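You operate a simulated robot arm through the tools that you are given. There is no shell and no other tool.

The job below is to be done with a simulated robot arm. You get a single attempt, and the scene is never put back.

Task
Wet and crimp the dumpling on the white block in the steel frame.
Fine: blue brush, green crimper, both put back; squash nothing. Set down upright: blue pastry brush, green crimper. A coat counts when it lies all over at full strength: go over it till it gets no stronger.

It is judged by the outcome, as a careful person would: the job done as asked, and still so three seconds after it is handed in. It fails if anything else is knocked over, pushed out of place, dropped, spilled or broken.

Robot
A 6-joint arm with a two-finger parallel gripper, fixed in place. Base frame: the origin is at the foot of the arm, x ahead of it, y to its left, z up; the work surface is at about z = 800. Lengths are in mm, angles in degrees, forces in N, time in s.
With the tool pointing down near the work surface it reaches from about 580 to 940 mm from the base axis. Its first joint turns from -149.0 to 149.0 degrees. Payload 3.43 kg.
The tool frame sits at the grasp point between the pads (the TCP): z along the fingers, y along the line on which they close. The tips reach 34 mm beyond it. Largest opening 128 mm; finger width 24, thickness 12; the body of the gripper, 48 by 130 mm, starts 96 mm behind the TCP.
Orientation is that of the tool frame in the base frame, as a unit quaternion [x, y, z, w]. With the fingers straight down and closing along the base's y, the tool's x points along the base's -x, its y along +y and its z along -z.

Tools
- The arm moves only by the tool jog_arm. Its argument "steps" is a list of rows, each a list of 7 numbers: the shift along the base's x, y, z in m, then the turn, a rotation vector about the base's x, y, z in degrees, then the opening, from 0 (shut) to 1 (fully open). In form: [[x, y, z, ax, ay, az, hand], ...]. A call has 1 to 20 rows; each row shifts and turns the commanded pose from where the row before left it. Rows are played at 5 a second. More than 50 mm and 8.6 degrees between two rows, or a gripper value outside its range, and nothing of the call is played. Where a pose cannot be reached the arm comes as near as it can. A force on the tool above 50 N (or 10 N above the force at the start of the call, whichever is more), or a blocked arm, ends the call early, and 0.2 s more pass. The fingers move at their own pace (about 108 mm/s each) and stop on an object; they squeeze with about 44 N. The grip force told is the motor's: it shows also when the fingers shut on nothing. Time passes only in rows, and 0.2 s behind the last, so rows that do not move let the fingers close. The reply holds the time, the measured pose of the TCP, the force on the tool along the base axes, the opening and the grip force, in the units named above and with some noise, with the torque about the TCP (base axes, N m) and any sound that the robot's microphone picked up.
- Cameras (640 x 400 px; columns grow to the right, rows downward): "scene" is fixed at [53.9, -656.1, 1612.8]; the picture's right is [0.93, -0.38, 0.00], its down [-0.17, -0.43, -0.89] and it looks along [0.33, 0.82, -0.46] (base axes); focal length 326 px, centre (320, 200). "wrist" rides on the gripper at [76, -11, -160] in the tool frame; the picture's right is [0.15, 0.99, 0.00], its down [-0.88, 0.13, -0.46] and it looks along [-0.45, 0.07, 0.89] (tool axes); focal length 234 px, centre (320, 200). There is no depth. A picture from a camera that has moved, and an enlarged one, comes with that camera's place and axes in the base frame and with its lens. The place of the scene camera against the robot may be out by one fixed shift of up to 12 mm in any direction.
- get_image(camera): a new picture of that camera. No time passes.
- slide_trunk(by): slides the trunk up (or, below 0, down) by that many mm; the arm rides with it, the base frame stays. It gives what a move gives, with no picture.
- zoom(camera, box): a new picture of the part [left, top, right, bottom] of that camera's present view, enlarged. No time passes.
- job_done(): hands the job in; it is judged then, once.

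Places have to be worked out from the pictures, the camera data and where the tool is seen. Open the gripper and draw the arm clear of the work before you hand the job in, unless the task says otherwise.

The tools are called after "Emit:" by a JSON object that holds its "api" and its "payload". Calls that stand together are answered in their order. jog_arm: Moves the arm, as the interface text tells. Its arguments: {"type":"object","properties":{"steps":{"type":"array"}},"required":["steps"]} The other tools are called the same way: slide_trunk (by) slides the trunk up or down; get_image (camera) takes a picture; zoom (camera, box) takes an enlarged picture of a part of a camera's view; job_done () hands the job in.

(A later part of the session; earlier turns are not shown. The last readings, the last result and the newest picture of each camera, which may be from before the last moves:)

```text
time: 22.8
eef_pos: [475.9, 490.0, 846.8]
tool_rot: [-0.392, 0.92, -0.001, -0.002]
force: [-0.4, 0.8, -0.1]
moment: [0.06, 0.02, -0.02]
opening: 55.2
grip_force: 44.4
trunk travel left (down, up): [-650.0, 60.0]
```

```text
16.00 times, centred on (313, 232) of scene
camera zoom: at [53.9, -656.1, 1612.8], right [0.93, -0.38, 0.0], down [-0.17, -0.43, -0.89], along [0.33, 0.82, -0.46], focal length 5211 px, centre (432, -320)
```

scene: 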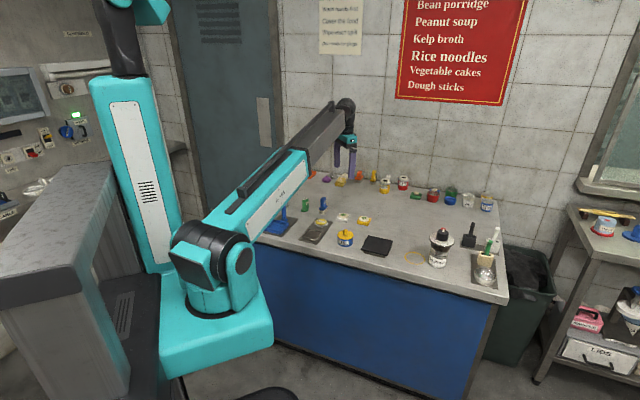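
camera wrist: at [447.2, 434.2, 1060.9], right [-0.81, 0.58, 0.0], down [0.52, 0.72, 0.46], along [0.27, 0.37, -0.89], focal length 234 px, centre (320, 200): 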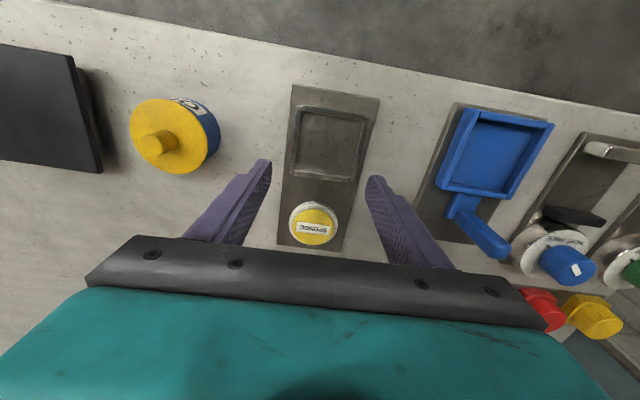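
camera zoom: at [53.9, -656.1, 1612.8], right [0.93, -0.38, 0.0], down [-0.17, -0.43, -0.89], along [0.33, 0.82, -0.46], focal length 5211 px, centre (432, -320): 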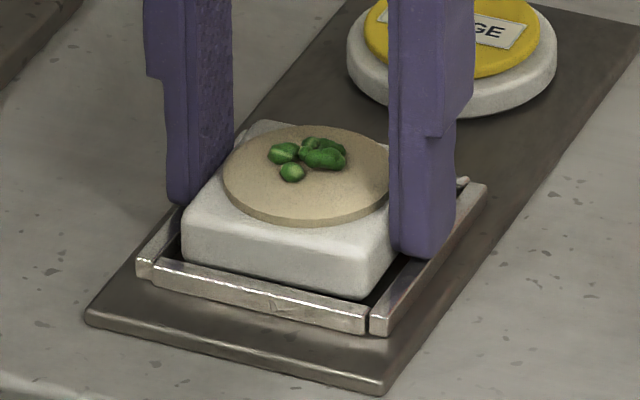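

The load is gone and the block lies inside the frame walls with gaps all round. I'll open the fingers gradually to let it settle.

Emit:
{"api": "jog_arm", "payload": {"steps": [[0, 0, 0, 0, 0, 0, 0.42], [0, 0, 0, 0, 0, 0, 0.43], [0, 0, 0, 0, 0, 0, 0.44], [0, 0, 0, 0, 0, 0, 0.46], [0, 0, 0, 0, 0, 0, 0.5], [0, 0, 0, 0, 0, 0, 0.56], [0, 0, 0, 0, 0, 0, 0.56]]}}

Emit:
{"api": "zoom", "payload": {"camera": "wrist", "box": [220, 110, 420, 235]}}

Emit:
{"api": "zoom", "payload": {"camera": "scene", "box": [297, 220, 329, 245]}}

```text
time: 24.4
eef_pos: [476.5, 491.4, 848.8]
tool_rot: [-0.393, 0.92, 0.0, 0.001]
force: [1.5, 0.2, 0.6]
moment: [-0.05, 0.0, -0.01]
opening: 71.5
grip_force: 0.1
trunk travel left (down, up): [-650.0, 60.0]
```

```text
3.20 times, centred on (320, 172) of wrist
camera zoom: at [433.0, 428.5, 1007.1], right [-0.82, 0.58, 0.0], down [0.51, 0.73, 0.46], along [0.26, 0.37, -0.89], focal length 749 px, centre (320, 288)
```

zoom: 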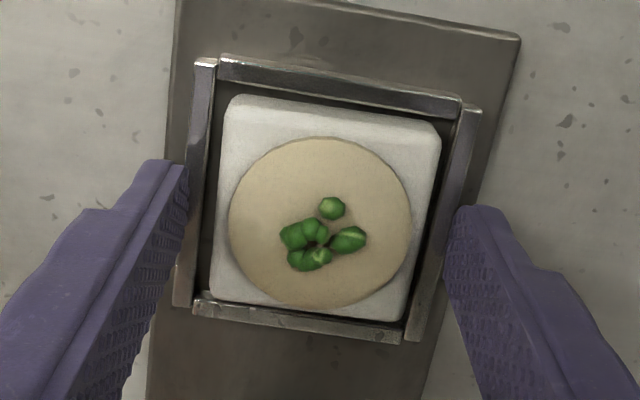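

```text
16.00 times, centred on (313, 232) of scene
camera zoom: at [53.9, -656.1, 1612.8], right [0.93, -0.38, 0.0], down [-0.17, -0.43, -0.89], along [0.33, 0.82, -0.46], focal length 5211 px, centre (432, -320)
```

zoom: 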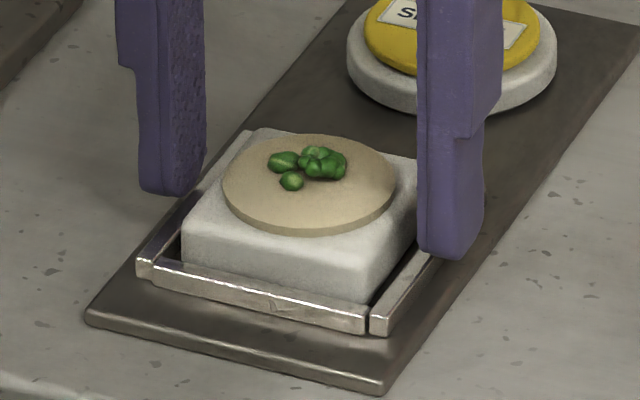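

The block is seated in the steel frame with the dumpling undisturbed. I'll raise the arm straight up and go over the blue brush to see its handle.

Emit:
{"api": "jog_arm", "payload": {"steps": [[0, 0, 0.02, 0, 0, 0, 0.56], [0, 0, 0.045, 0, 0, 0, 0.56], [0, 0, 0.045, 0, 0, 0, 0.8], [0.03, 0.04, 0, 0, 0, 0, 0.8], [0.03, 0.04, 0, 0, 0, 0, 0.8], [0.03, 0.04, 0, 0, 0, 0, 0.8], [0.029, 0.039, 0, 0, 0, 0, 0.8], [0, 0, 0, 0, 0, 0, 0.8]]}}

Emit:
{"api": "get_image", "payload": {"camera": "wrist"}}

Emit:
{"api": "zoom", "payload": {"camera": "wrist", "box": [240, 80, 440, 220]}}

Emit:
{"api": "zoom", "payload": {"camera": "scene", "box": [297, 216, 333, 246]}}

```text
time: 26.2
eef_pos: [596.7, 649.8, 954.4]
tool_rot: [-0.392, 0.92, 0.0, 0.0]
force: [0.3, -0.4, -0.2]
moment: [0.02, 0.02, -0.01]
opening: 102.3
grip_force: 0.0
trunk travel left (down, up): [-650.0, 60.0]
```

```text
taken
camera wrist: at [553.6, 586.7, 1113.2], right [-0.82, 0.58, 0.0], down [0.51, 0.73, 0.46], along [0.26, 0.37, -0.89], focal length 234 px, centre (320, 200)
```

wrist: 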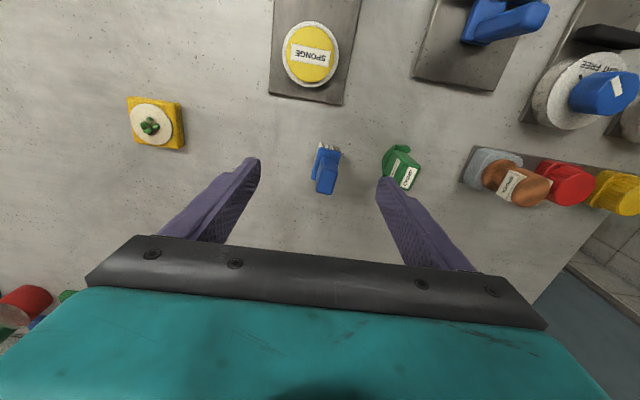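

```text
2.86 times, centred on (340, 150) of wrist
camera zoom: at [553.6, 586.7, 1113.2], right [-0.82, 0.58, 0.0], down [0.51, 0.73, 0.46], along [0.26, 0.37, -0.89], focal length 669 px, centre (263, 343)
```

zoom: 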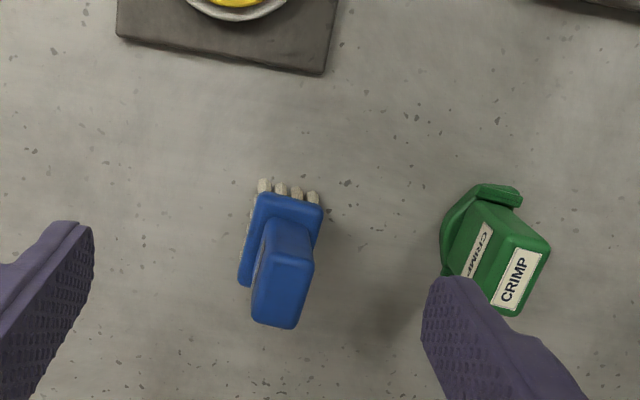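

```text
13.33 times, centred on (315, 231) of scene
camera zoom: at [53.9, -656.1, 1612.8], right [0.93, -0.38, 0.0], down [-0.17, -0.43, -0.89], along [0.33, 0.82, -0.46], focal length 4342 px, centre (387, -213)
```

zoom: 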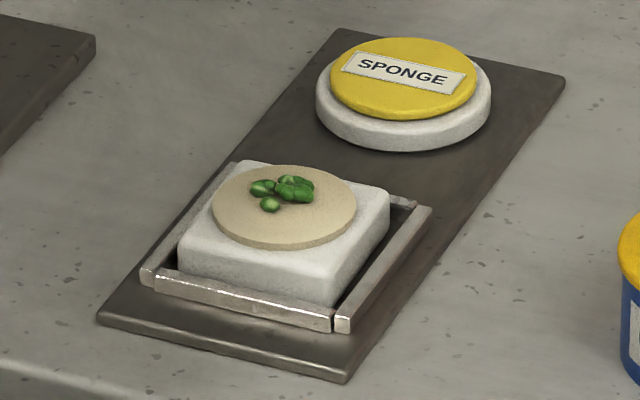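

The block is well seated. The brush handle top is at about (602, 668.5, 889), 17×26.5 mm in section with its long axis at about 43°. I'll line up above it with a narrower opening.

Emit:
{"api": "jog_arm", "payload": {"steps": [[0.0053, 0.0187, 0, 0, 0, -3.5, 0.36], [0, 0, -0.012, 0, 0, 0, 0.36], [0, 0, -0.01, 0, 0, 0, 0.36], [0, 0, 0, 0, 0, 0, 0.36]]}}

Emit:
{"api": "zoom", "payload": {"camera": "wrist", "box": [230, 110, 430, 250]}}

Emit:
{"api": "zoom", "payload": {"camera": "scene", "box": [300, 180, 350, 220]}}

```text
time: 27.2
eef_pos: [601.7, 669.2, 933.7]
tool_rot: [-0.364, 0.931, 0.0, 0.0]
force: [-0.2, -0.3, 0.5]
moment: [0.01, 0.03, 0.01]
opening: 46.0
grip_force: 0.0
trunk travel left (down, up): [-650.0, 60.0]
```

```text
2.86 times, centred on (330, 180) of wrist
camera zoom: at [554.6, 609.6, 1092.9], right [-0.78, 0.63, 0.0], down [0.56, 0.69, 0.46], along [0.29, 0.35, -0.89], focal length 669 px, centre (291, 257)
```

zoom: 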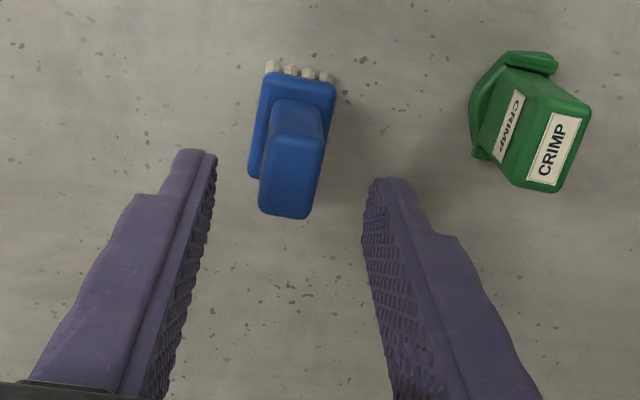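

```text
10.00 times, centred on (325, 200) of scene
camera zoom: at [53.9, -656.1, 1612.8], right [0.93, -0.38, 0.0], down [-0.17, -0.43, -0.89], along [0.33, 0.82, -0.46], focal length 3257 px, centre (270, 200)
```

zoom: 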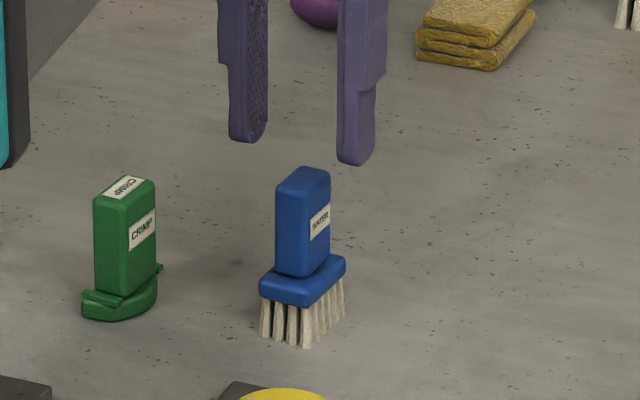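

The tool is centred on the handle within about 1 mm and lined up. I'll descend around the handle to tips just above the brush plate, then check.

Emit:
{"api": "jog_arm", "payload": {"steps": [[0.0005, -0.0003, -0.02, 0, 0, 0, 0.36], [0, 0, -0.02, 0, 0, 0, 0.36], [0, 0, -0.015, 0, 0, 0, 0.36], [0, 0, 0, 0, 0, 0, 0.36]]}}

Emit:
{"api": "zoom", "payload": {"camera": "wrist", "box": [230, 110, 430, 250]}}

Emit:
{"api": "zoom", "payload": {"camera": "scene", "box": [305, 185, 345, 217]}}

```text
time: 28.2
eef_pos: [602.7, 668.4, 879.9]
tool_rot: [-0.364, 0.931, 0.0, 0.0]
force: [-0.3, 0.5, -0.7]
moment: [0.02, 0.01, 0.04]
opening: 46.0
grip_force: 0.0
trunk travel left (down, up): [-650.0, 60.0]
```

```text
2.86 times, centred on (330, 180) of wrist
camera zoom: at [554.9, 607.7, 1038.7], right [-0.78, 0.63, 0.0], down [0.56, 0.69, 0.46], along [0.29, 0.35, -0.89], focal length 669 px, centre (291, 257)
```

zoom: 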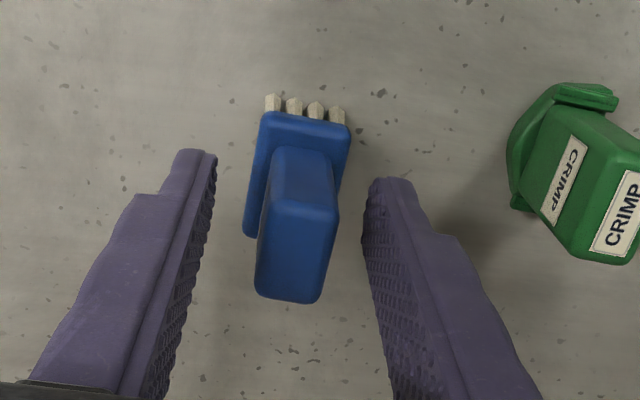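

```text
12.50 times, centred on (325, 201) of scene
camera zoom: at [53.9, -656.1, 1612.8], right [0.93, -0.38, 0.0], down [-0.17, -0.43, -0.89], along [0.33, 0.82, -0.46], focal length 4071 px, centre (258, 188)
```

zoom: 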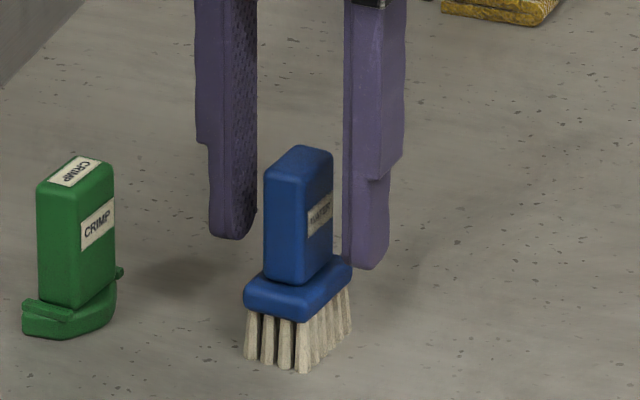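

The fingers sit on either side of the handle, above the plate. I'll close on it and remember this pose for putting the brush back.

Emit:
{"api": "jog_arm", "payload": {"steps": [[0, 0, 0, 0, 0, 0, 0.2], [0, 0, 0, 0, 0, 0, 0.05], [0, 0, 0, 0, 0, 0, 0.0], [0, 0, 0, 0, 0, 0, 0.0]]}}

Emit:
{"api": "zoom", "payload": {"camera": "wrist", "box": [230, 110, 430, 250]}}

Emit:
{"api": "zoom", "payload": {"camera": "scene", "box": [305, 185, 345, 217]}}

```text
time: 29.2
eef_pos: [602.5, 668.2, 879.1]
tool_rot: [-0.364, 0.931, 0.0, 0.0]
force: [-0.4, -0.2, 0.4]
moment: [-0.02, 0.01, 0.01]
opening: 17.7
grip_force: 44.2
trunk travel left (down, up): [-650.0, 60.0]
```

```text
2.86 times, centred on (330, 180) of wrist
camera zoom: at [554.8, 607.7, 1038.8], right [-0.78, 0.63, 0.0], down [0.56, 0.69, 0.46], along [0.29, 0.35, -0.89], focal length 669 px, centre (291, 257)
```

zoom: 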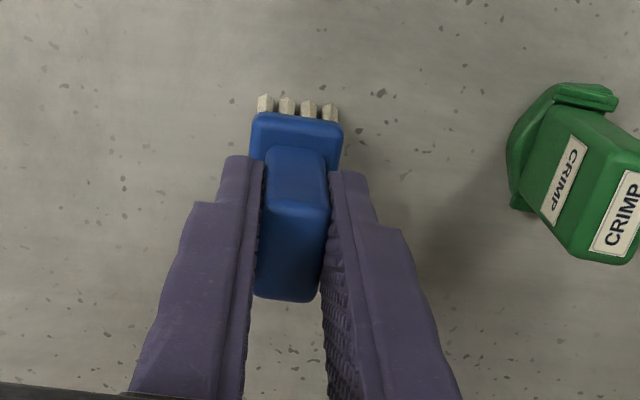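

```text
12.50 times, centred on (325, 201) of scene
camera zoom: at [53.9, -656.1, 1612.8], right [0.93, -0.38, 0.0], down [-0.17, -0.43, -0.89], along [0.33, 0.82, -0.46], focal length 4071 px, centre (258, 188)
```

zoom: 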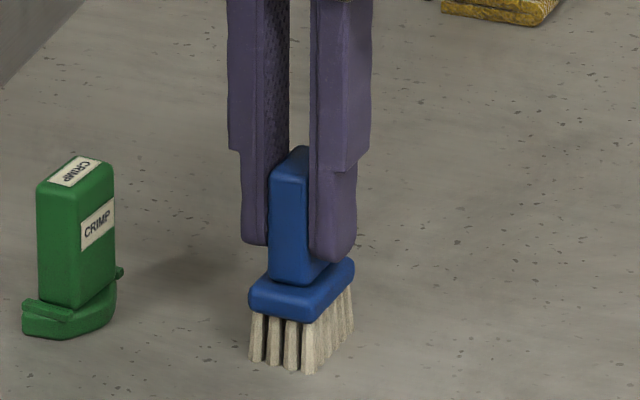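

The brush is gripped at 17.7 mm. I'll lift it clear and carry it over the sponge at about (545.5, 560).

Emit:
{"api": "jog_arm", "payload": {"steps": [[0, 0, 0.005, 0, 0, 0, 0], [0, 0, 0.015, 0, 0, 0, 0], [0, 0, 0.02, 0, 0, 0, 0], [-0.0142, -0.027, 0, 0, 0, 0, 0], [-0.0142, -0.027, 0, 0, 0, 0, 0], [-0.0143, -0.027, 0, 0, 0, 0, 0], [-0.0143, -0.0272, 0, 0, 0, 0, 0], [0, 0, 0, 0, 0, 0, 0]]}}

Emit:
{"api": "get_image", "payload": {"camera": "wrist"}}

Emit:
{"api": "zoom", "payload": {"camera": "wrist", "box": [230, 60, 430, 200]}}

Emit:
{"api": "zoom", "payload": {"camera": "scene", "box": [297, 200, 345, 240]}}

```text
time: 31.0
eef_pos: [543.3, 560.7, 920.5]
tool_rot: [-0.365, 0.931, 0.001, 0.0]
force: [0.3, -0.8, -0.7]
moment: [0.02, -0.01, 0.04]
opening: 17.7
grip_force: 44.0
trunk travel left (down, up): [-650.0, 60.0]
```

```text
taken
camera wrist: at [497.1, 500.6, 1080.5], right [-0.78, 0.63, 0.0], down [0.56, 0.69, 0.46], along [0.29, 0.35, -0.89], focal length 234 px, centre (320, 200)
```

wrist: 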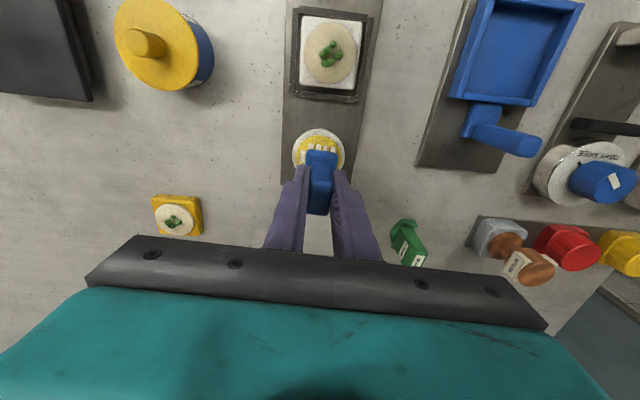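

```text
2.86 times, centred on (330, 130) of wrist
camera zoom: at [497.1, 500.6, 1080.5], right [-0.78, 0.63, 0.0], down [0.56, 0.69, 0.46], along [0.29, 0.35, -0.89], focal length 669 px, centre (291, 400)
```

zoom: 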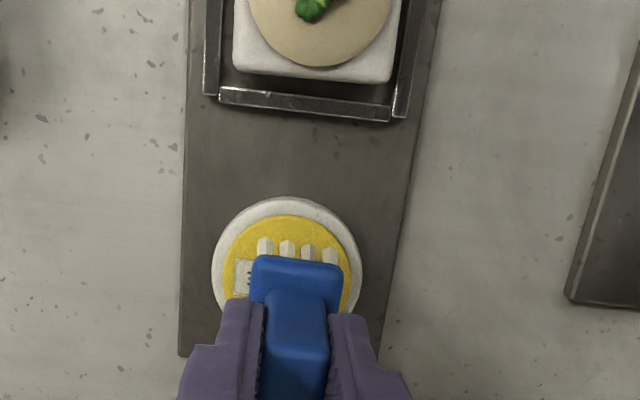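

```text
10.00 times, centred on (321, 220) of scene
camera zoom: at [53.9, -656.1, 1612.8], right [0.93, -0.38, 0.0], down [-0.17, -0.43, -0.89], along [0.33, 0.82, -0.46], focal length 3257 px, centre (310, 0)
```

zoom: 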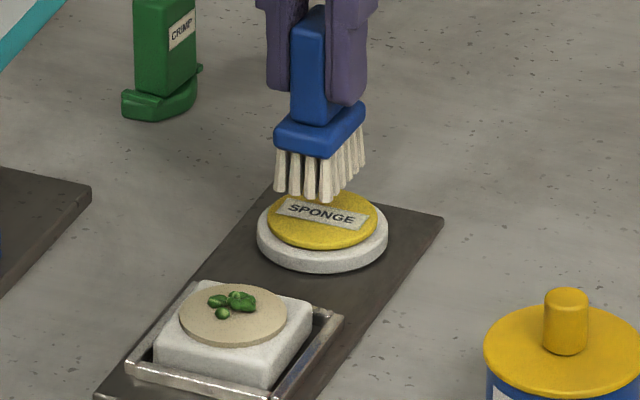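

The sponge centre is about (546.9, 559.7), directly under the brush. I'll lower toward it, finishing in small steps and watching the force.

Emit:
{"api": "jog_arm", "payload": {"steps": [[0.0014, 0, -0.01, 0, 0, 0, 0], [0, 0, -0.01, 0, 0, 0, 0], [0, 0, -0.002, 0, 0, 0, 0], [0, 0, -0.001, 0, 0, 0, 0], [0, 0, 0, 0, 0, 0, 0]]}}

Emit:
{"api": "zoom", "payload": {"camera": "scene", "box": [305, 200, 341, 230]}}

```text
time: 32.2
eef_pos: [546.5, 560.7, 900.8]
tool_rot: [-0.364, 0.931, 0.0, 0.004]
force: [2.7, 3.9, 25.4]
moment: [0.37, -0.21, -0.02]
opening: 17.7
grip_force: 43.4
trunk travel left (down, up): [-650.0, 60.0]
```

```text
13.33 times, centred on (323, 215) of scene
camera zoom: at [53.9, -656.1, 1612.8], right [0.93, -0.38, 0.0], down [-0.17, -0.43, -0.89], along [0.33, 0.82, -0.46], focal length 4342 px, centre (280, 0)
```

zoom: 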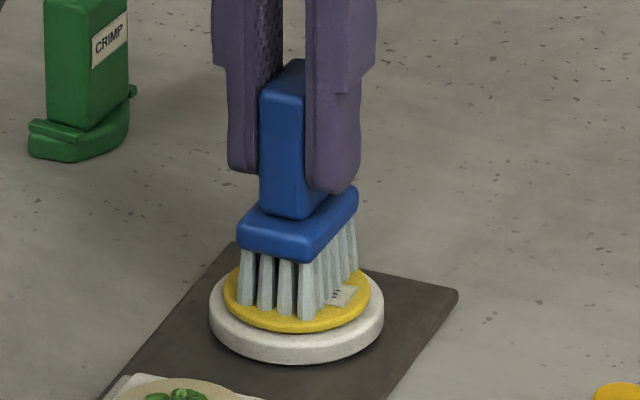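

The bristles turned grey-blue, so they have taken up water; the force was 25 N and the bristles are stiff. I'll lift off and check the brush in the fingers.

Emit:
{"api": "jog_arm", "payload": {"steps": [[0, 0, 0.002, 0, 0, 0, 0], [0, 0, 0.008, 0, 0, 0, 0], [0, 0, 0.013, 0, 0, 0, 0], [0, 0, 0, 0, 0, 0, 0]]}}

Emit:
{"api": "zoom", "payload": {"camera": "scene", "box": [300, 200, 345, 240]}}

Emit:
{"api": "zoom", "payload": {"camera": "wrist", "box": [230, 0, 430, 200]}}

```text
time: 33.2
eef_pos: [545.1, 560.3, 921.2]
tool_rot: [-0.365, 0.931, 0.0, 0.0]
force: [-1.2, -0.3, -0.1]
moment: [0.0, -0.02, -0.02]
opening: 18.0
grip_force: 44.7
trunk travel left (down, up): [-650.0, 60.0]
```

```text
10.00 times, centred on (322, 220) of scene
camera zoom: at [53.9, -656.1, 1612.8], right [0.93, -0.38, 0.0], down [-0.17, -0.43, -0.89], along [0.33, 0.82, -0.46], focal length 3257 px, centre (295, 0)
```

zoom: 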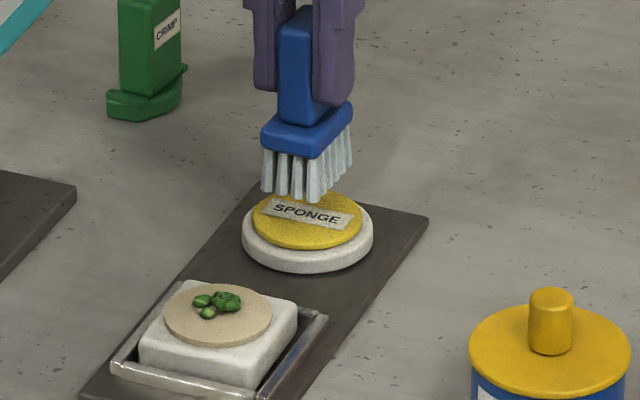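

```text
2.00 times, centred on (330, 100) of wrist
camera zoom: at [498.2, 500.5, 1080.3], right [-0.78, 0.63, 0.0], down [0.56, 0.69, 0.46], along [0.29, 0.35, -0.89], focal length 468 px, centre (300, 400)
```

zoom: 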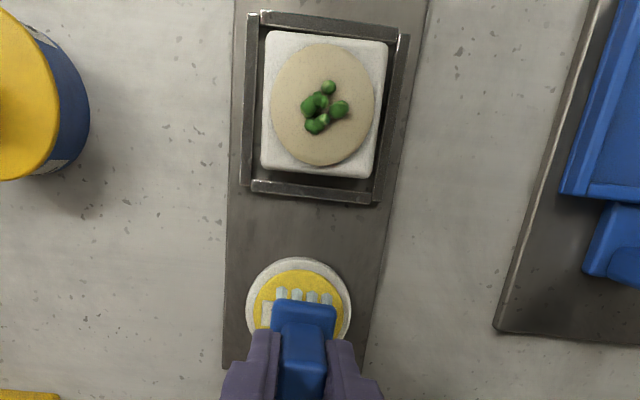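

The brush is wet and still held at 18 mm; the dumpling centre is at about (476, 490.5). I'll carry the brush over it with clearance above the filling.

Emit:
{"api": "jog_arm", "payload": {"steps": [[0, 0, 0.004, 0, 0, 0, 0], [-0.0177, -0.0174, 0, 0, 0, 0, 0], [-0.0177, -0.0174, 0, 0, 0, 0, 0], [-0.0177, -0.0174, 0, 0, 0, 0, 0], [-0.0178, -0.0173, 0, 0, 0, 0, 0], [0, 0, 0, 0, 0, 0, 0]]}}

Emit:
{"api": "zoom", "payload": {"camera": "scene", "box": [295, 210, 340, 245]}}

Emit:
{"api": "zoom", "payload": {"camera": "wrist", "box": [230, 60, 430, 220]}}

```text
time: 34.6
eef_pos: [475.8, 490.6, 923.4]
tool_rot: [-0.365, 0.931, 0.0, 0.0]
force: [-0.4, 0.5, -0.6]
moment: [0.01, 0.0, -0.04]
opening: 17.8
grip_force: 43.8
trunk travel left (down, up): [-650.0, 60.0]
```

```text
11.43 times, centred on (318, 228) of scene
camera zoom: at [53.9, -656.1, 1612.8], right [0.93, -0.38, 0.0], down [-0.17, -0.43, -0.89], along [0.33, 0.82, -0.46], focal length 3722 px, centre (349, -114)
```

zoom: 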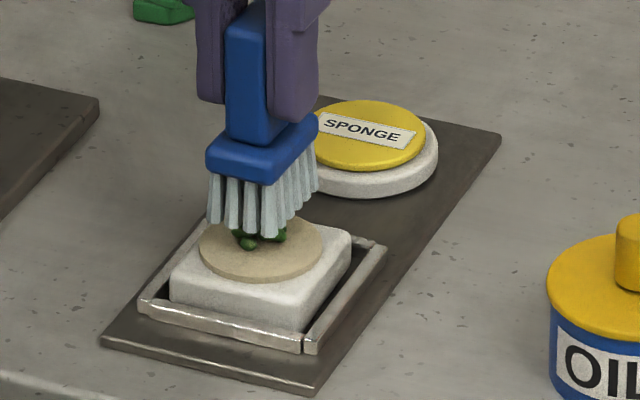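

```text
2.50 times, centred on (330, 140) of wrist
camera zoom: at [428.1, 430.3, 1081.9], right [-0.78, 0.63, 0.0], down [0.56, 0.69, 0.46], along [0.29, 0.35, -0.89], focal length 585 px, centre (295, 350)
```

zoom: 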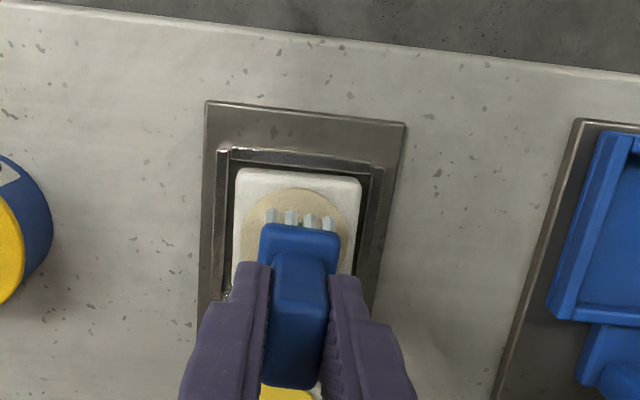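

The brush hovers over the dumpling centre. I'll lower in stages, checking the force for first contact.

Emit:
{"api": "jog_arm", "payload": {"steps": [[0, 0, -0.005, 0, 0, 0, 0], [0, 0, -0.004, 0, 0, 0, 0], [0, 0, 0, 0, 0, 0, 0]]}}

Emit:
{"api": "zoom", "payload": {"camera": "scene", "box": [300, 215, 332, 240]}}

```text
time: 35.4
eef_pos: [475.9, 490.9, 913.8]
tool_rot: [-0.364, 0.932, 0.001, 0.0]
force: [0.0, -0.5, -0.9]
moment: [-0.02, -0.01, -0.01]
opening: 17.6
grip_force: 43.5
trunk travel left (down, up): [-650.0, 60.0]
```

```text
16.00 times, centred on (316, 228) of scene
camera zoom: at [53.9, -656.1, 1612.8], right [0.93, -0.38, 0.0], down [-0.17, -0.43, -0.89], along [0.33, 0.82, -0.46], focal length 5211 px, centre (384, -240)
```

zoom: 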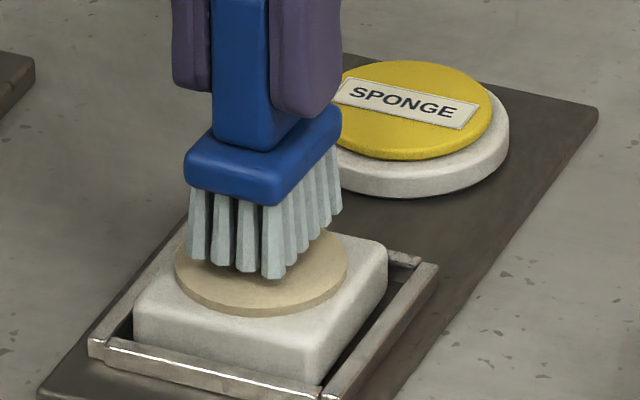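

No contact yet. I'll continue down in 1 mm steps.

Emit:
{"api": "jog_arm", "payload": {"steps": [[0, 0, -0.001, 0, 0, 0, 0], [0, 0, -0.001, 0, 0, 0, 0], [0, 0, 0, 0, 0, 0, 0]]}}

Emit:
{"api": "jog_arm", "payload": {"steps": [[0, 0, -0.001, 0, 0, 0, 0], [0, 0, 0, 0, 0, 0, 0]]}}

Emit:
{"api": "zoom", "payload": {"camera": "scene", "box": [300, 215, 332, 240]}}

```text
time: 36.2
eef_pos: [476.5, 491.4, 913.7]
tool_rot: [-0.364, 0.931, 0.0, -0.001]
force: [-0.7, 0.0, -0.3]
moment: [-0.03, 0.04, 0.0]
opening: 17.9
grip_force: 43.8
trunk travel left (down, up): [-650.0, 60.0]
```

```text
time: 36.8
eef_pos: [475.3, 492.6, 912.7]
tool_rot: [-0.364, 0.932, 0.0, 0.0]
force: [-0.2, 0.8, -0.9]
moment: [0.0, -0.02, 0.03]
opening: 17.7
grip_force: 44.1
trunk travel left (down, up): [-650.0, 60.0]
```

```text
16.00 times, centred on (316, 228) of scene
camera zoom: at [53.9, -656.1, 1612.8], right [0.93, -0.38, 0.0], down [-0.17, -0.43, -0.89], along [0.33, 0.82, -0.46], focal length 5211 px, centre (384, -240)
```

zoom: 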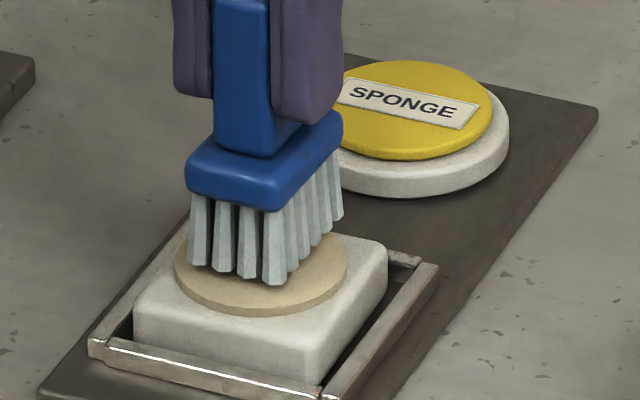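

Still no contact at commanded z≈911. I'll continue by millimetres.

Emit:
{"api": "jog_arm", "payload": {"steps": [[0, 0, -0.001, 0, 0, 0, 0], [0, 0, 0, 0, 0, 0, 0]]}}

Emit:
{"api": "jog_arm", "payload": {"steps": [[0, 0, -0.001, 0, 0, 0, 0], [0, 0, 0, 0, 0, 0, 0]]}}

Emit:
{"api": "zoom", "payload": {"camera": "scene", "box": [300, 215, 332, 240]}}

```text
time: 37.4
eef_pos: [475.7, 491.9, 911.6]
tool_rot: [-0.364, 0.931, 0.0, 0.0]
force: [0.1, -0.3, -0.9]
moment: [0.03, 0.0, 0.03]
opening: 17.8
grip_force: 44.0
trunk travel left (down, up): [-650.0, 60.0]
```

```text
time: 38.0
eef_pos: [476.4, 491.8, 910.1]
tool_rot: [-0.363, 0.932, -0.001, 0.0]
force: [0.6, 0.3, 0.7]
moment: [-0.01, 0.02, -0.02]
opening: 17.8
grip_force: 44.7
trunk travel left (down, up): [-650.0, 60.0]
```

```text
16.00 times, centred on (316, 228) of scene
camera zoom: at [53.9, -656.1, 1612.8], right [0.93, -0.38, 0.0], down [-0.17, -0.43, -0.89], along [0.33, 0.82, -0.46], focal length 5211 px, centre (384, -240)
```

zoom: 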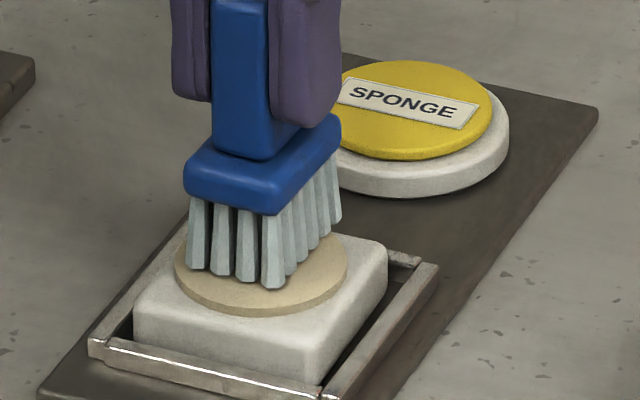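

Force is near zero and the filling should be just about touched now. I'll go on in half-millimetre steps.

Emit:
{"api": "jog_arm", "payload": {"steps": [[0, 0, -0.0005, 0, 0, 0, 0], [0, 0, 0, 0, 0, 0, 0]]}}

Emit:
{"api": "jog_arm", "payload": {"steps": [[0, 0, -0.0005, 0, 0, 0, 0], [0, 0, 0, 0, 0, 0, 0]]}}

Emit:
{"api": "zoom", "payload": {"camera": "wrist", "box": [250, 80, 410, 200]}}

```text
time: 38.6
eef_pos: [475.1, 492.7, 909.9]
tool_rot: [-0.364, 0.931, -0.001, -0.001]
force: [0.1, -0.1, -1.0]
moment: [0.02, -0.01, -0.01]
opening: 17.8
grip_force: 43.6
trunk travel left (down, up): [-650.0, 60.0]
```

```text
time: 39.2
eef_pos: [475.5, 493.0, 909.6]
tool_rot: [-0.364, 0.932, 0.0, 0.0]
force: [0.3, 0.5, -0.1]
moment: [0.0, 0.02, 0.01]
opening: 17.7
grip_force: 44.3
trunk travel left (down, up): [-650.0, 60.0]
```

```text
3.33 times, centred on (330, 140) of wrist
camera zoom: at [428.0, 432.3, 1069.1], right [-0.78, 0.63, 0.0], down [0.56, 0.69, 0.46], along [0.29, 0.35, -0.89], focal length 781 px, centre (287, 400)
```

zoom: 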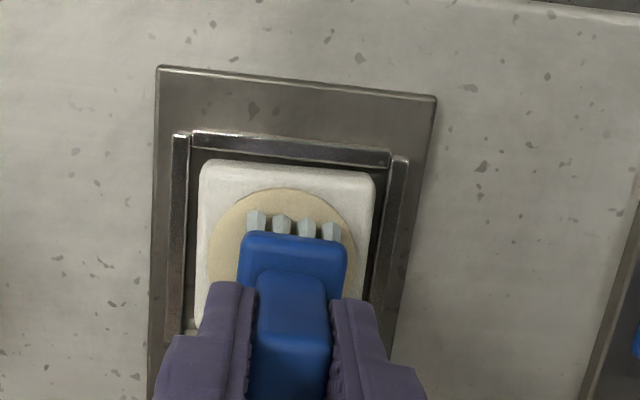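

No force yet; the brush is about 3 mm off-centre toward the sponge, so I'll correct that and keep lowering.

Emit:
{"api": "jog_arm", "payload": {"steps": [[-0.0015, -0.0025, -0.0005, 0, 0, 0, 0], [0, 0, -0.0005, 0, 0, 0, 0], [0, 0, 0, 0, 0, 0, 0]]}}

Emit:
{"api": "jog_arm", "payload": {"steps": [[0, 0, -0.001, 0, 0, 0, 0], [0, 0, 0, 0, 0, 0, 0]]}}

Emit:
{"api": "zoom", "payload": {"camera": "scene", "box": [300, 215, 332, 240]}}

```text
time: 40.0
eef_pos: [474.1, 490.4, 909.1]
tool_rot: [-0.364, 0.931, 0.0, 0.0]
force: [-0.3, 1.3, 3.3]
moment: [0.06, 0.03, 0.01]
opening: 17.7
grip_force: 43.9
trunk travel left (down, up): [-650.0, 60.0]
```

```text
time: 40.6
eef_pos: [474.5, 490.7, 908.9]
tool_rot: [-0.364, 0.932, -0.001, -0.001]
force: [-1.3, 1.1, 5.1]
moment: [0.04, 0.13, -0.02]
opening: 17.6
grip_force: 44.1
trunk travel left (down, up): [-650.0, 60.0]
```

```text
16.00 times, centred on (316, 228) of scene
camera zoom: at [53.9, -656.1, 1612.8], right [0.93, -0.38, 0.0], down [-0.17, -0.43, -0.89], along [0.33, 0.82, -0.46], focal length 5211 px, centre (384, -240)
```

zoom: 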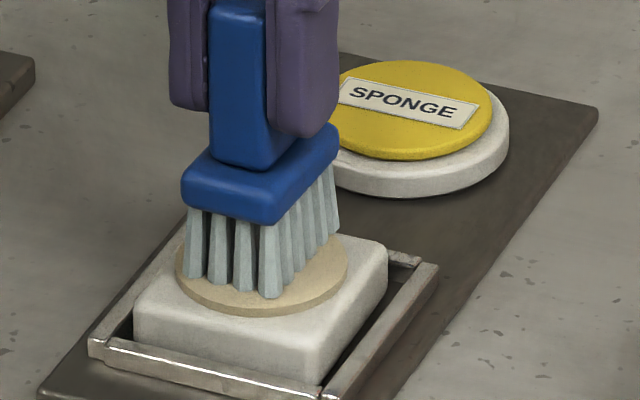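

A light contact of 5 N appeared. I'll lift off and look at whether water has been left and whether the filling is intact.

Emit:
{"api": "jog_arm", "payload": {"steps": [[0, 0, 0.004, 0, 0, 0, 0], [0, 0, 0.016, 0, 0, 0, 0], [0.02, 0.02, 0.005, 0, 0, 0, 0], [0.02, 0.02, 0, 0, 0, 0, 0], [0, 0, 0, 0, 0, 0, 0]]}}

Emit:
{"api": "zoom", "payload": {"camera": "scene", "box": [300, 215, 332, 240]}}

Emit:
{"api": "zoom", "payload": {"camera": "wrist", "box": [250, 40, 410, 160]}}

```text
time: 41.8
eef_pos: [512.9, 529.0, 933.2]
tool_rot: [-0.364, 0.931, 0.001, 0.0]
force: [0.0, -0.6, -0.3]
moment: [0.03, 0.02, 0.01]
opening: 17.7
grip_force: 44.2
trunk travel left (down, up): [-650.0, 60.0]
```

```text
16.00 times, centred on (316, 228) of scene
camera zoom: at [53.9, -656.1, 1612.8], right [0.93, -0.38, 0.0], down [-0.17, -0.43, -0.89], along [0.33, 0.82, -0.46], focal length 5211 px, centre (384, -240)
```

zoom: 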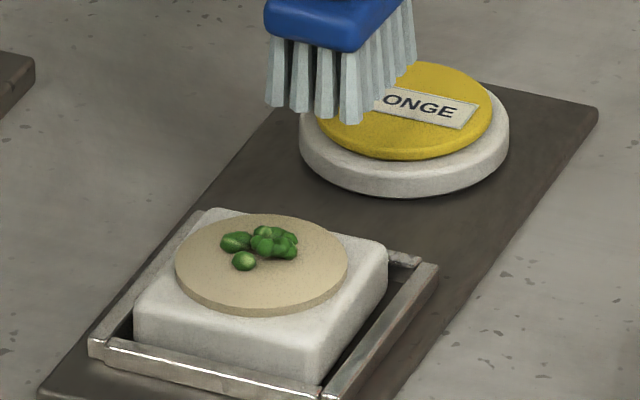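

```text
3.33 times, centred on (330, 100) of wrist
camera zoom: at [466.2, 468.5, 1092.3], right [-0.78, 0.63, 0.0], down [0.56, 0.69, 0.46], along [0.29, 0.35, -0.89], focal length 781 px, centre (287, 533)
```

zoom: 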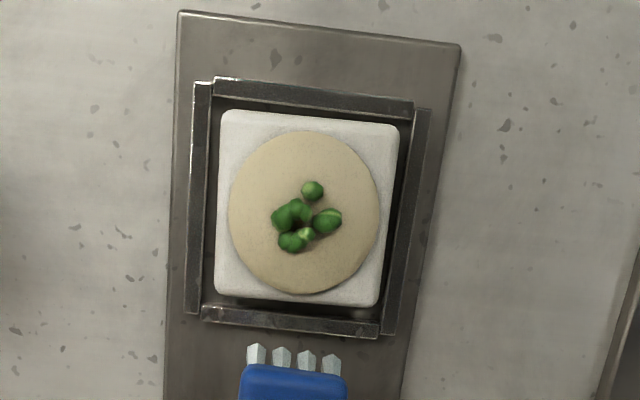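

No water on the wrapper yet: the contact was only on the filling, which stands about 6 mm proud and looks unhurt. The wrapper ring has to be wetted beside it, so I'll bring the brush to one side of the filling, over the ring.

Emit:
{"api": "jog_arm", "payload": {"steps": [[-0.0274, -0.0098, 0, 0, 0, 0, 0], [-0.0274, -0.0098, 0, 0, 0, 0, 0], [0, 0, -0.01, 0, 0, 0, 0], [0, 0, -0.01, 0, 0, 0, 0], [0, 0, -0.003, 0, 0, 0, 0], [0, 0, 0, 0, 0, 0, 0]]}}

Emit:
{"api": "zoom", "payload": {"camera": "scene", "box": [296, 215, 328, 240]}}

Emit:
{"api": "zoom", "payload": {"camera": "wrist", "box": [230, 80, 390, 200]}}

```text
time: 43.2
eef_pos: [459.5, 508.6, 909.2]
tool_rot: [-0.364, 0.931, 0.0, 0.0]
force: [0.2, 0.0, 0.3]
moment: [0.01, 0.0, 0.0]
opening: 17.9
grip_force: 43.5
trunk travel left (down, up): [-650.0, 60.0]
```

```text
16.00 times, centred on (312, 228) of scene
camera zoom: at [53.9, -656.1, 1612.8], right [0.93, -0.38, 0.0], down [-0.17, -0.43, -0.89], along [0.33, 0.82, -0.46], focal length 5211 px, centre (448, -240)
```

zoom: 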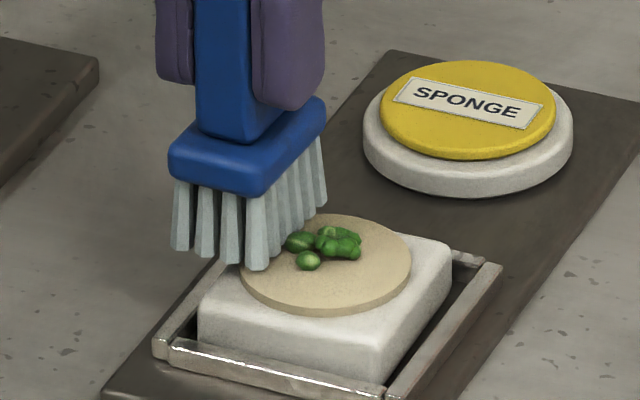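

```text
3.33 times, centred on (310, 140) of wrist
camera zoom: at [411.5, 449.0, 1069.1], right [-0.78, 0.63, 0.0], down [0.56, 0.69, 0.46], along [0.29, 0.35, -0.89], focal length 781 px, centre (353, 400)
```

zoom: 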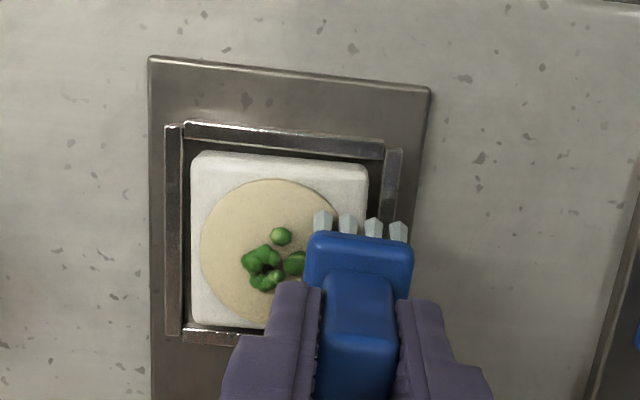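

The inner bristles are about 1 mm clear of the filling; I'll shift 1.5 mm outward and lower onto the ring in small steps.

Emit:
{"api": "jog_arm", "payload": {"steps": [[-0.001, 0.0011, 0, 0, 0, 0, 0], [0, 0, -0.001, 0, 0, 0, 0], [0, 0, -0.001, 0, 0, 0, 0], [0, 0, 0, 0, 0, 0, 0]]}}

Emit:
{"api": "jog_arm", "payload": {"steps": [[0, 0, -0.001, 0, 0, 0, 0], [0, 0, 0, 0, 0, 0, 0]]}}

Emit:
{"api": "jog_arm", "payload": {"steps": [[0, 0, -0.001, 0, 0, 0, 0], [0, 0, 0, 0, 0, 0, 0]]}}

Emit:
{"api": "zoom", "payload": {"camera": "scene", "box": [296, 215, 328, 240]}}

```text
time: 44.2
eef_pos: [457.5, 509.1, 907.6]
tool_rot: [-0.364, 0.931, 0.001, 0.001]
force: [0.1, -1.1, 5.7]
moment: [-0.06, -0.05, 0.0]
opening: 17.9
grip_force: 44.2
trunk travel left (down, up): [-650.0, 60.0]
```

```text
time: 44.8
eef_pos: [457.9, 510.1, 908.3]
tool_rot: [-0.364, 0.931, 0.001, 0.001]
force: [-0.6, -0.6, 19.3]
moment: [-0.24, -0.13, -0.02]
opening: 18.0
grip_force: 44.2
trunk travel left (down, up): [-650.0, 60.0]
```

```text
time: 45.4
eef_pos: [457.0, 509.1, 907.0]
tool_rot: [-0.365, 0.931, 0.001, 0.002]
force: [1.0, 3.5, 30.2]
moment: [-0.15, -0.31, 0.06]
opening: 17.8
grip_force: 44.0
trunk travel left (down, up): [-650.0, 60.0]
```

```text
16.00 times, centred on (312, 228) of scene
camera zoom: at [53.9, -656.1, 1612.8], right [0.93, -0.38, 0.0], down [-0.17, -0.43, -0.89], along [0.33, 0.82, -0.46], focal length 5211 px, centre (448, -240)
```

zoom: 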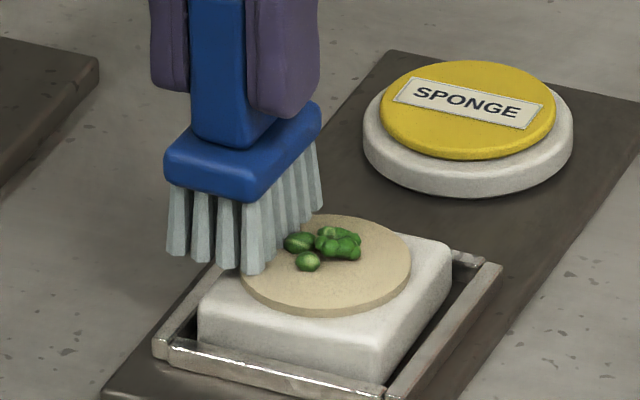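

The wrapper contact came quickly (5.7, then 19, then 30 N), so contact is at commanded z≈906.5. I'll back off at once and look for water on the wrapper.

Emit:
{"api": "jog_arm", "payload": {"steps": [[0, 0, 0.0025, 0, 0, 0, 0], [0, 0, 0.0025, 0, 0, 0, 0], [0, 0, 0.015, 0, 0, 0, 0], [0, 0, 0, 0, 0, 0, 0]]}}

Emit:
{"api": "zoom", "payload": {"camera": "scene", "box": [300, 215, 332, 240]}}

Emit:
{"api": "zoom", "payload": {"camera": "wrist", "box": [230, 80, 390, 200]}}

```text
time: 46.4
eef_pos: [458.4, 510.5, 925.7]
tool_rot: [-0.364, 0.931, 0.0, -0.001]
force: [-0.2, 0.0, -1.5]
moment: [-0.01, 0.02, 0.03]
opening: 17.7
grip_force: 43.7
trunk travel left (down, up): [-650.0, 60.0]
```

```text
16.00 times, centred on (316, 228) of scene
camera zoom: at [53.9, -656.1, 1612.8], right [0.93, -0.38, 0.0], down [-0.17, -0.43, -0.89], along [0.33, 0.82, -0.46], focal length 5211 px, centre (384, -240)
```

zoom: 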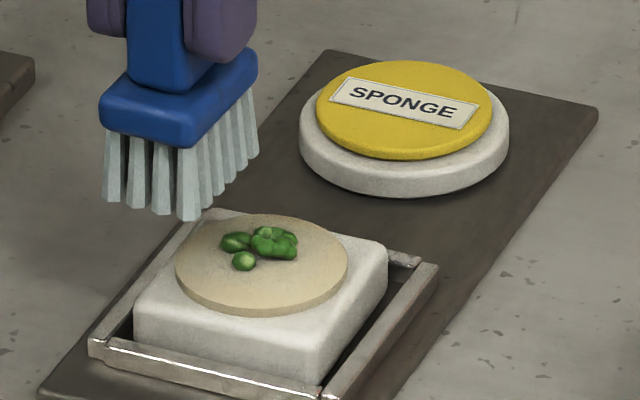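

```text
3.33 times, centred on (310, 140) of wrist
camera zoom: at [410.8, 449.8, 1084.1], right [-0.78, 0.63, 0.0], down [0.56, 0.69, 0.46], along [0.29, 0.35, -0.89], focal length 781 px, centre (353, 400)
```

zoom: 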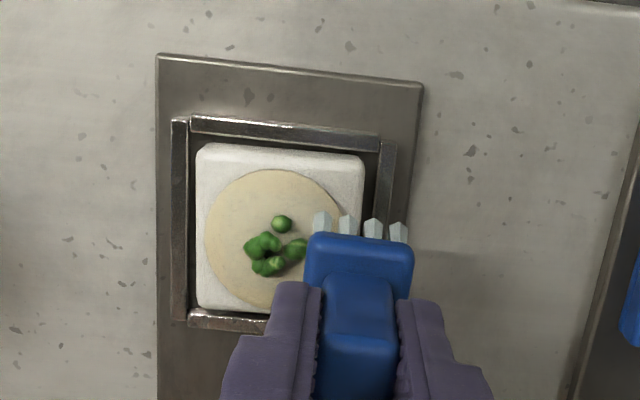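

I can't yet tell if the wrapper changed. I'll move the brush aside and zoom in closely on the wrapper.

Emit:
{"api": "jog_arm", "payload": {"steps": [[-0.02, 0.02, 0, 0, 0, 0, 0], [-0.01, 0.01, 0, 0, 0, 0, 0], [0, 0, 0, 0, 0, 0, 0]]}}

Emit:
{"api": "zoom", "payload": {"camera": "scene", "box": [306, 223, 326, 238]}}

Emit:
{"api": "get_image", "payload": {"camera": "wrist"}}

```text
time: 47.2
eef_pos: [426.6, 541.5, 925.5]
tool_rot: [-0.364, 0.931, 0.0, 0.0]
force: [0.2, -0.4, -0.3]
moment: [-0.01, -0.02, 0.02]
opening: 17.7
grip_force: 43.6
trunk travel left (down, up): [-650.0, 60.0]
```

```text
16.00 times, centred on (316, 230) of scene
camera zoom: at [53.9, -656.1, 1612.8], right [0.93, -0.38, 0.0], down [-0.17, -0.43, -0.89], along [0.33, 0.82, -0.46], focal length 5211 px, centre (384, -288)
```

zoom: 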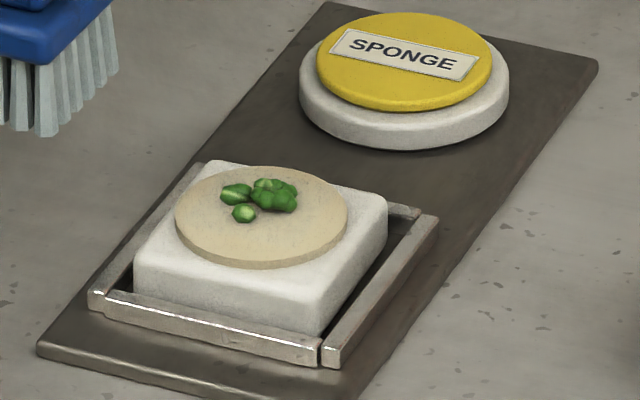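

```text
taken
camera wrist: at [380.5, 481.7, 1084.1], right [-0.78, 0.63, 0.0], down [0.56, 0.69, 0.46], along [0.29, 0.35, -0.89], focal length 234 px, centre (320, 200)
```

wrist: 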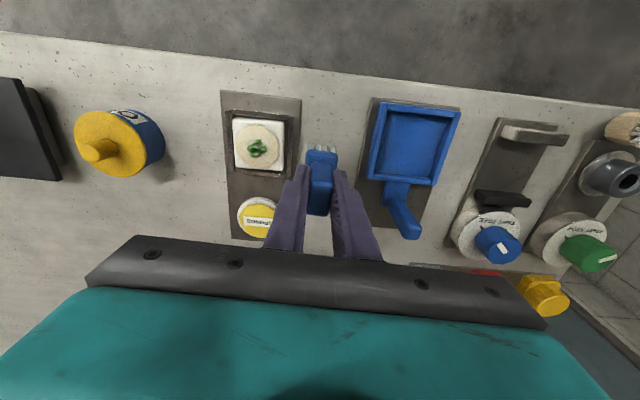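

Emit:
{"api": "zoom", "payload": {"camera": "wrist", "box": [220, 105, 300, 185]}}

```text
5.00 times, centred on (260, 145) of wrist
camera zoom: at [380.5, 481.7, 1084.1], right [-0.78, 0.63, 0.0], down [0.56, 0.69, 0.46], along [0.29, 0.35, -0.89], focal length 1171 px, centre (620, 475)
```

zoom: 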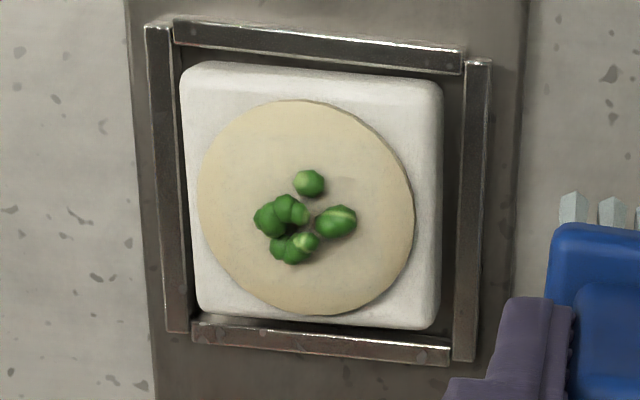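

Emit:
{"api": "zoom", "payload": {"camera": "wrist", "box": [240, 120, 276, 148]}}

Emit:
{"api": "zoom", "payload": {"camera": "scene", "box": [309, 226, 321, 234]}}

```text
14.29 times, centred on (258, 134) of wrist
camera zoom: at [380.5, 481.7, 1084.1], right [-0.78, 0.63, 0.0], down [0.56, 0.69, 0.46], along [0.29, 0.35, -0.89], focal length 3345 px, centre (1206, 1143)
```

zoom: 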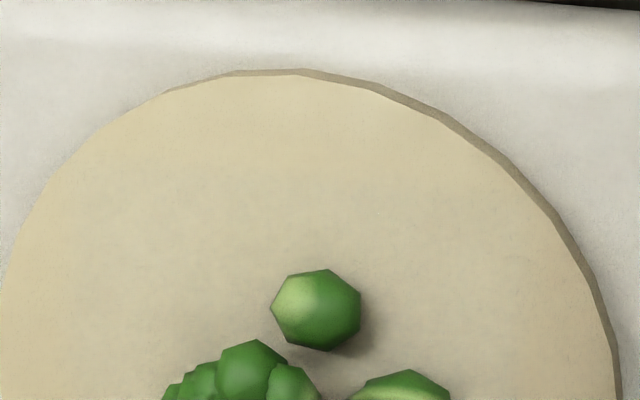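

```text
16.00 times, centred on (315, 230) of scene
camera zoom: at [53.9, -656.1, 1612.8], right [0.93, -0.38, 0.0], down [-0.17, -0.43, -0.89], along [0.33, 0.82, -0.46], focal length 5211 px, centre (400, -280)
```

zoom: 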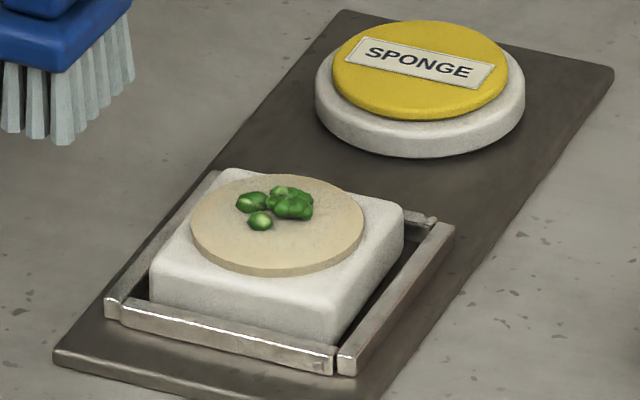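

The wrapper is faintly greyer near the centre where the brush first touched, so the coat builds up with brushing and the filling is undisturbed. I'll re-centre the brush over the dumpling and come down to a light touch.

Emit:
{"api": "jog_arm", "payload": {"steps": [[0.0244, -0.0256, 0, 0, 0, 0, 0], [0.0244, -0.0256, 0, 0, 0, 0, 0], [0, 0, -0.008, 0, 0, 0, 0], [0, 0, -0.008, 0, 0, 0, 0], [0, 0, 0, 0, 0, 0, 0]]}}

Emit:
{"api": "jog_arm", "payload": {"steps": [[0, 0, -0.001, 0, 0, 0, 0], [0, 0, 0, 0, 0, 0, 0]]}}

Emit:
{"api": "zoom", "payload": {"camera": "scene", "box": [300, 215, 332, 240]}}

Emit:
{"api": "zoom", "payload": {"camera": "wrist", "box": [250, 80, 410, 200]}}

```text
time: 48.4
eef_pos: [476.0, 492.3, 911.7]
tool_rot: [-0.365, 0.931, -0.001, 0.0]
force: [0.2, 0.5, -1.2]
moment: [0.01, -0.01, -0.01]
opening: 17.7
grip_force: 44.4
trunk travel left (down, up): [-650.0, 60.0]
```

```text
time: 49.0
eef_pos: [476.3, 491.3, 909.8]
tool_rot: [-0.365, 0.931, 0.0, -0.001]
force: [-0.4, 0.3, -1.7]
moment: [-0.01, -0.02, 0.0]
opening: 17.6
grip_force: 43.8
trunk travel left (down, up): [-650.0, 60.0]
```

```text
16.00 times, centred on (316, 228) of scene
camera zoom: at [53.9, -656.1, 1612.8], right [0.93, -0.38, 0.0], down [-0.17, -0.43, -0.89], along [0.33, 0.82, -0.46], focal length 5211 px, centre (384, -240)
```

zoom: 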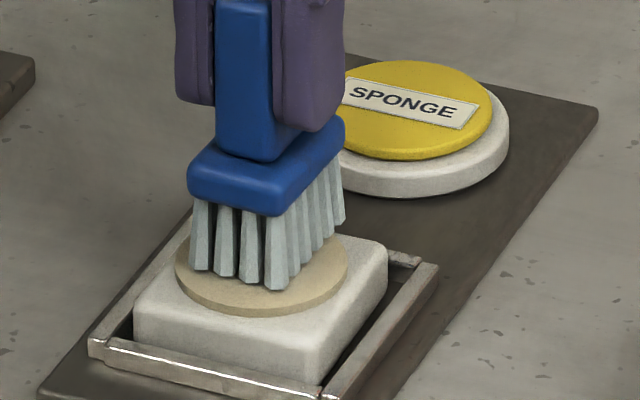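

```text
3.33 times, centred on (330, 140) of wrist
camera zoom: at [429.1, 430.9, 1068.6], right [-0.78, 0.63, 0.0], down [0.56, 0.69, 0.46], along [0.29, 0.35, -0.89], focal length 781 px, centre (287, 400)
```

zoom: 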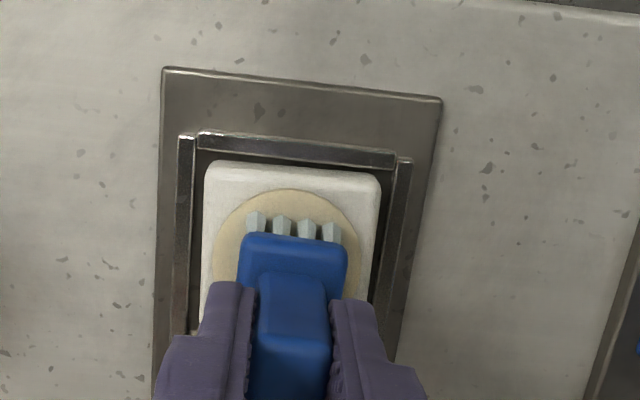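

The brush is well centred; its bristle field is about 36×22 mm, so I'll need to shift it about for the 48 mm disc. I'm coming down in half-millimetres to touch.

Emit:
{"api": "jog_arm", "payload": {"steps": [[0, 0, -0.0007, 0, 0, 0, 0], [0, 0, 0, 0, 0, 0, 0]]}}

Emit:
{"api": "jog_arm", "payload": {"steps": [[0, 0, -0.0005, 0, 0, 0, 0], [0, 0, 0, 0, 0, 0, 0]]}}

```text
time: 49.6
eef_pos: [475.3, 490.2, 908.4]
tool_rot: [-0.364, 0.931, 0.0, 0.0]
force: [-0.7, 0.3, -0.4]
moment: [0.03, -0.04, 0.0]
opening: 17.8
grip_force: 43.9
trunk travel left (down, up): [-650.0, 60.0]
```

```text
time: 50.2
eef_pos: [476.6, 489.6, 907.4]
tool_rot: [-0.364, 0.932, 0.0, 0.0]
force: [0.0, -0.2, -0.7]
moment: [0.02, -0.01, 0.02]
opening: 18.0
grip_force: 44.1
trunk travel left (down, up): [-650.0, 60.0]
```

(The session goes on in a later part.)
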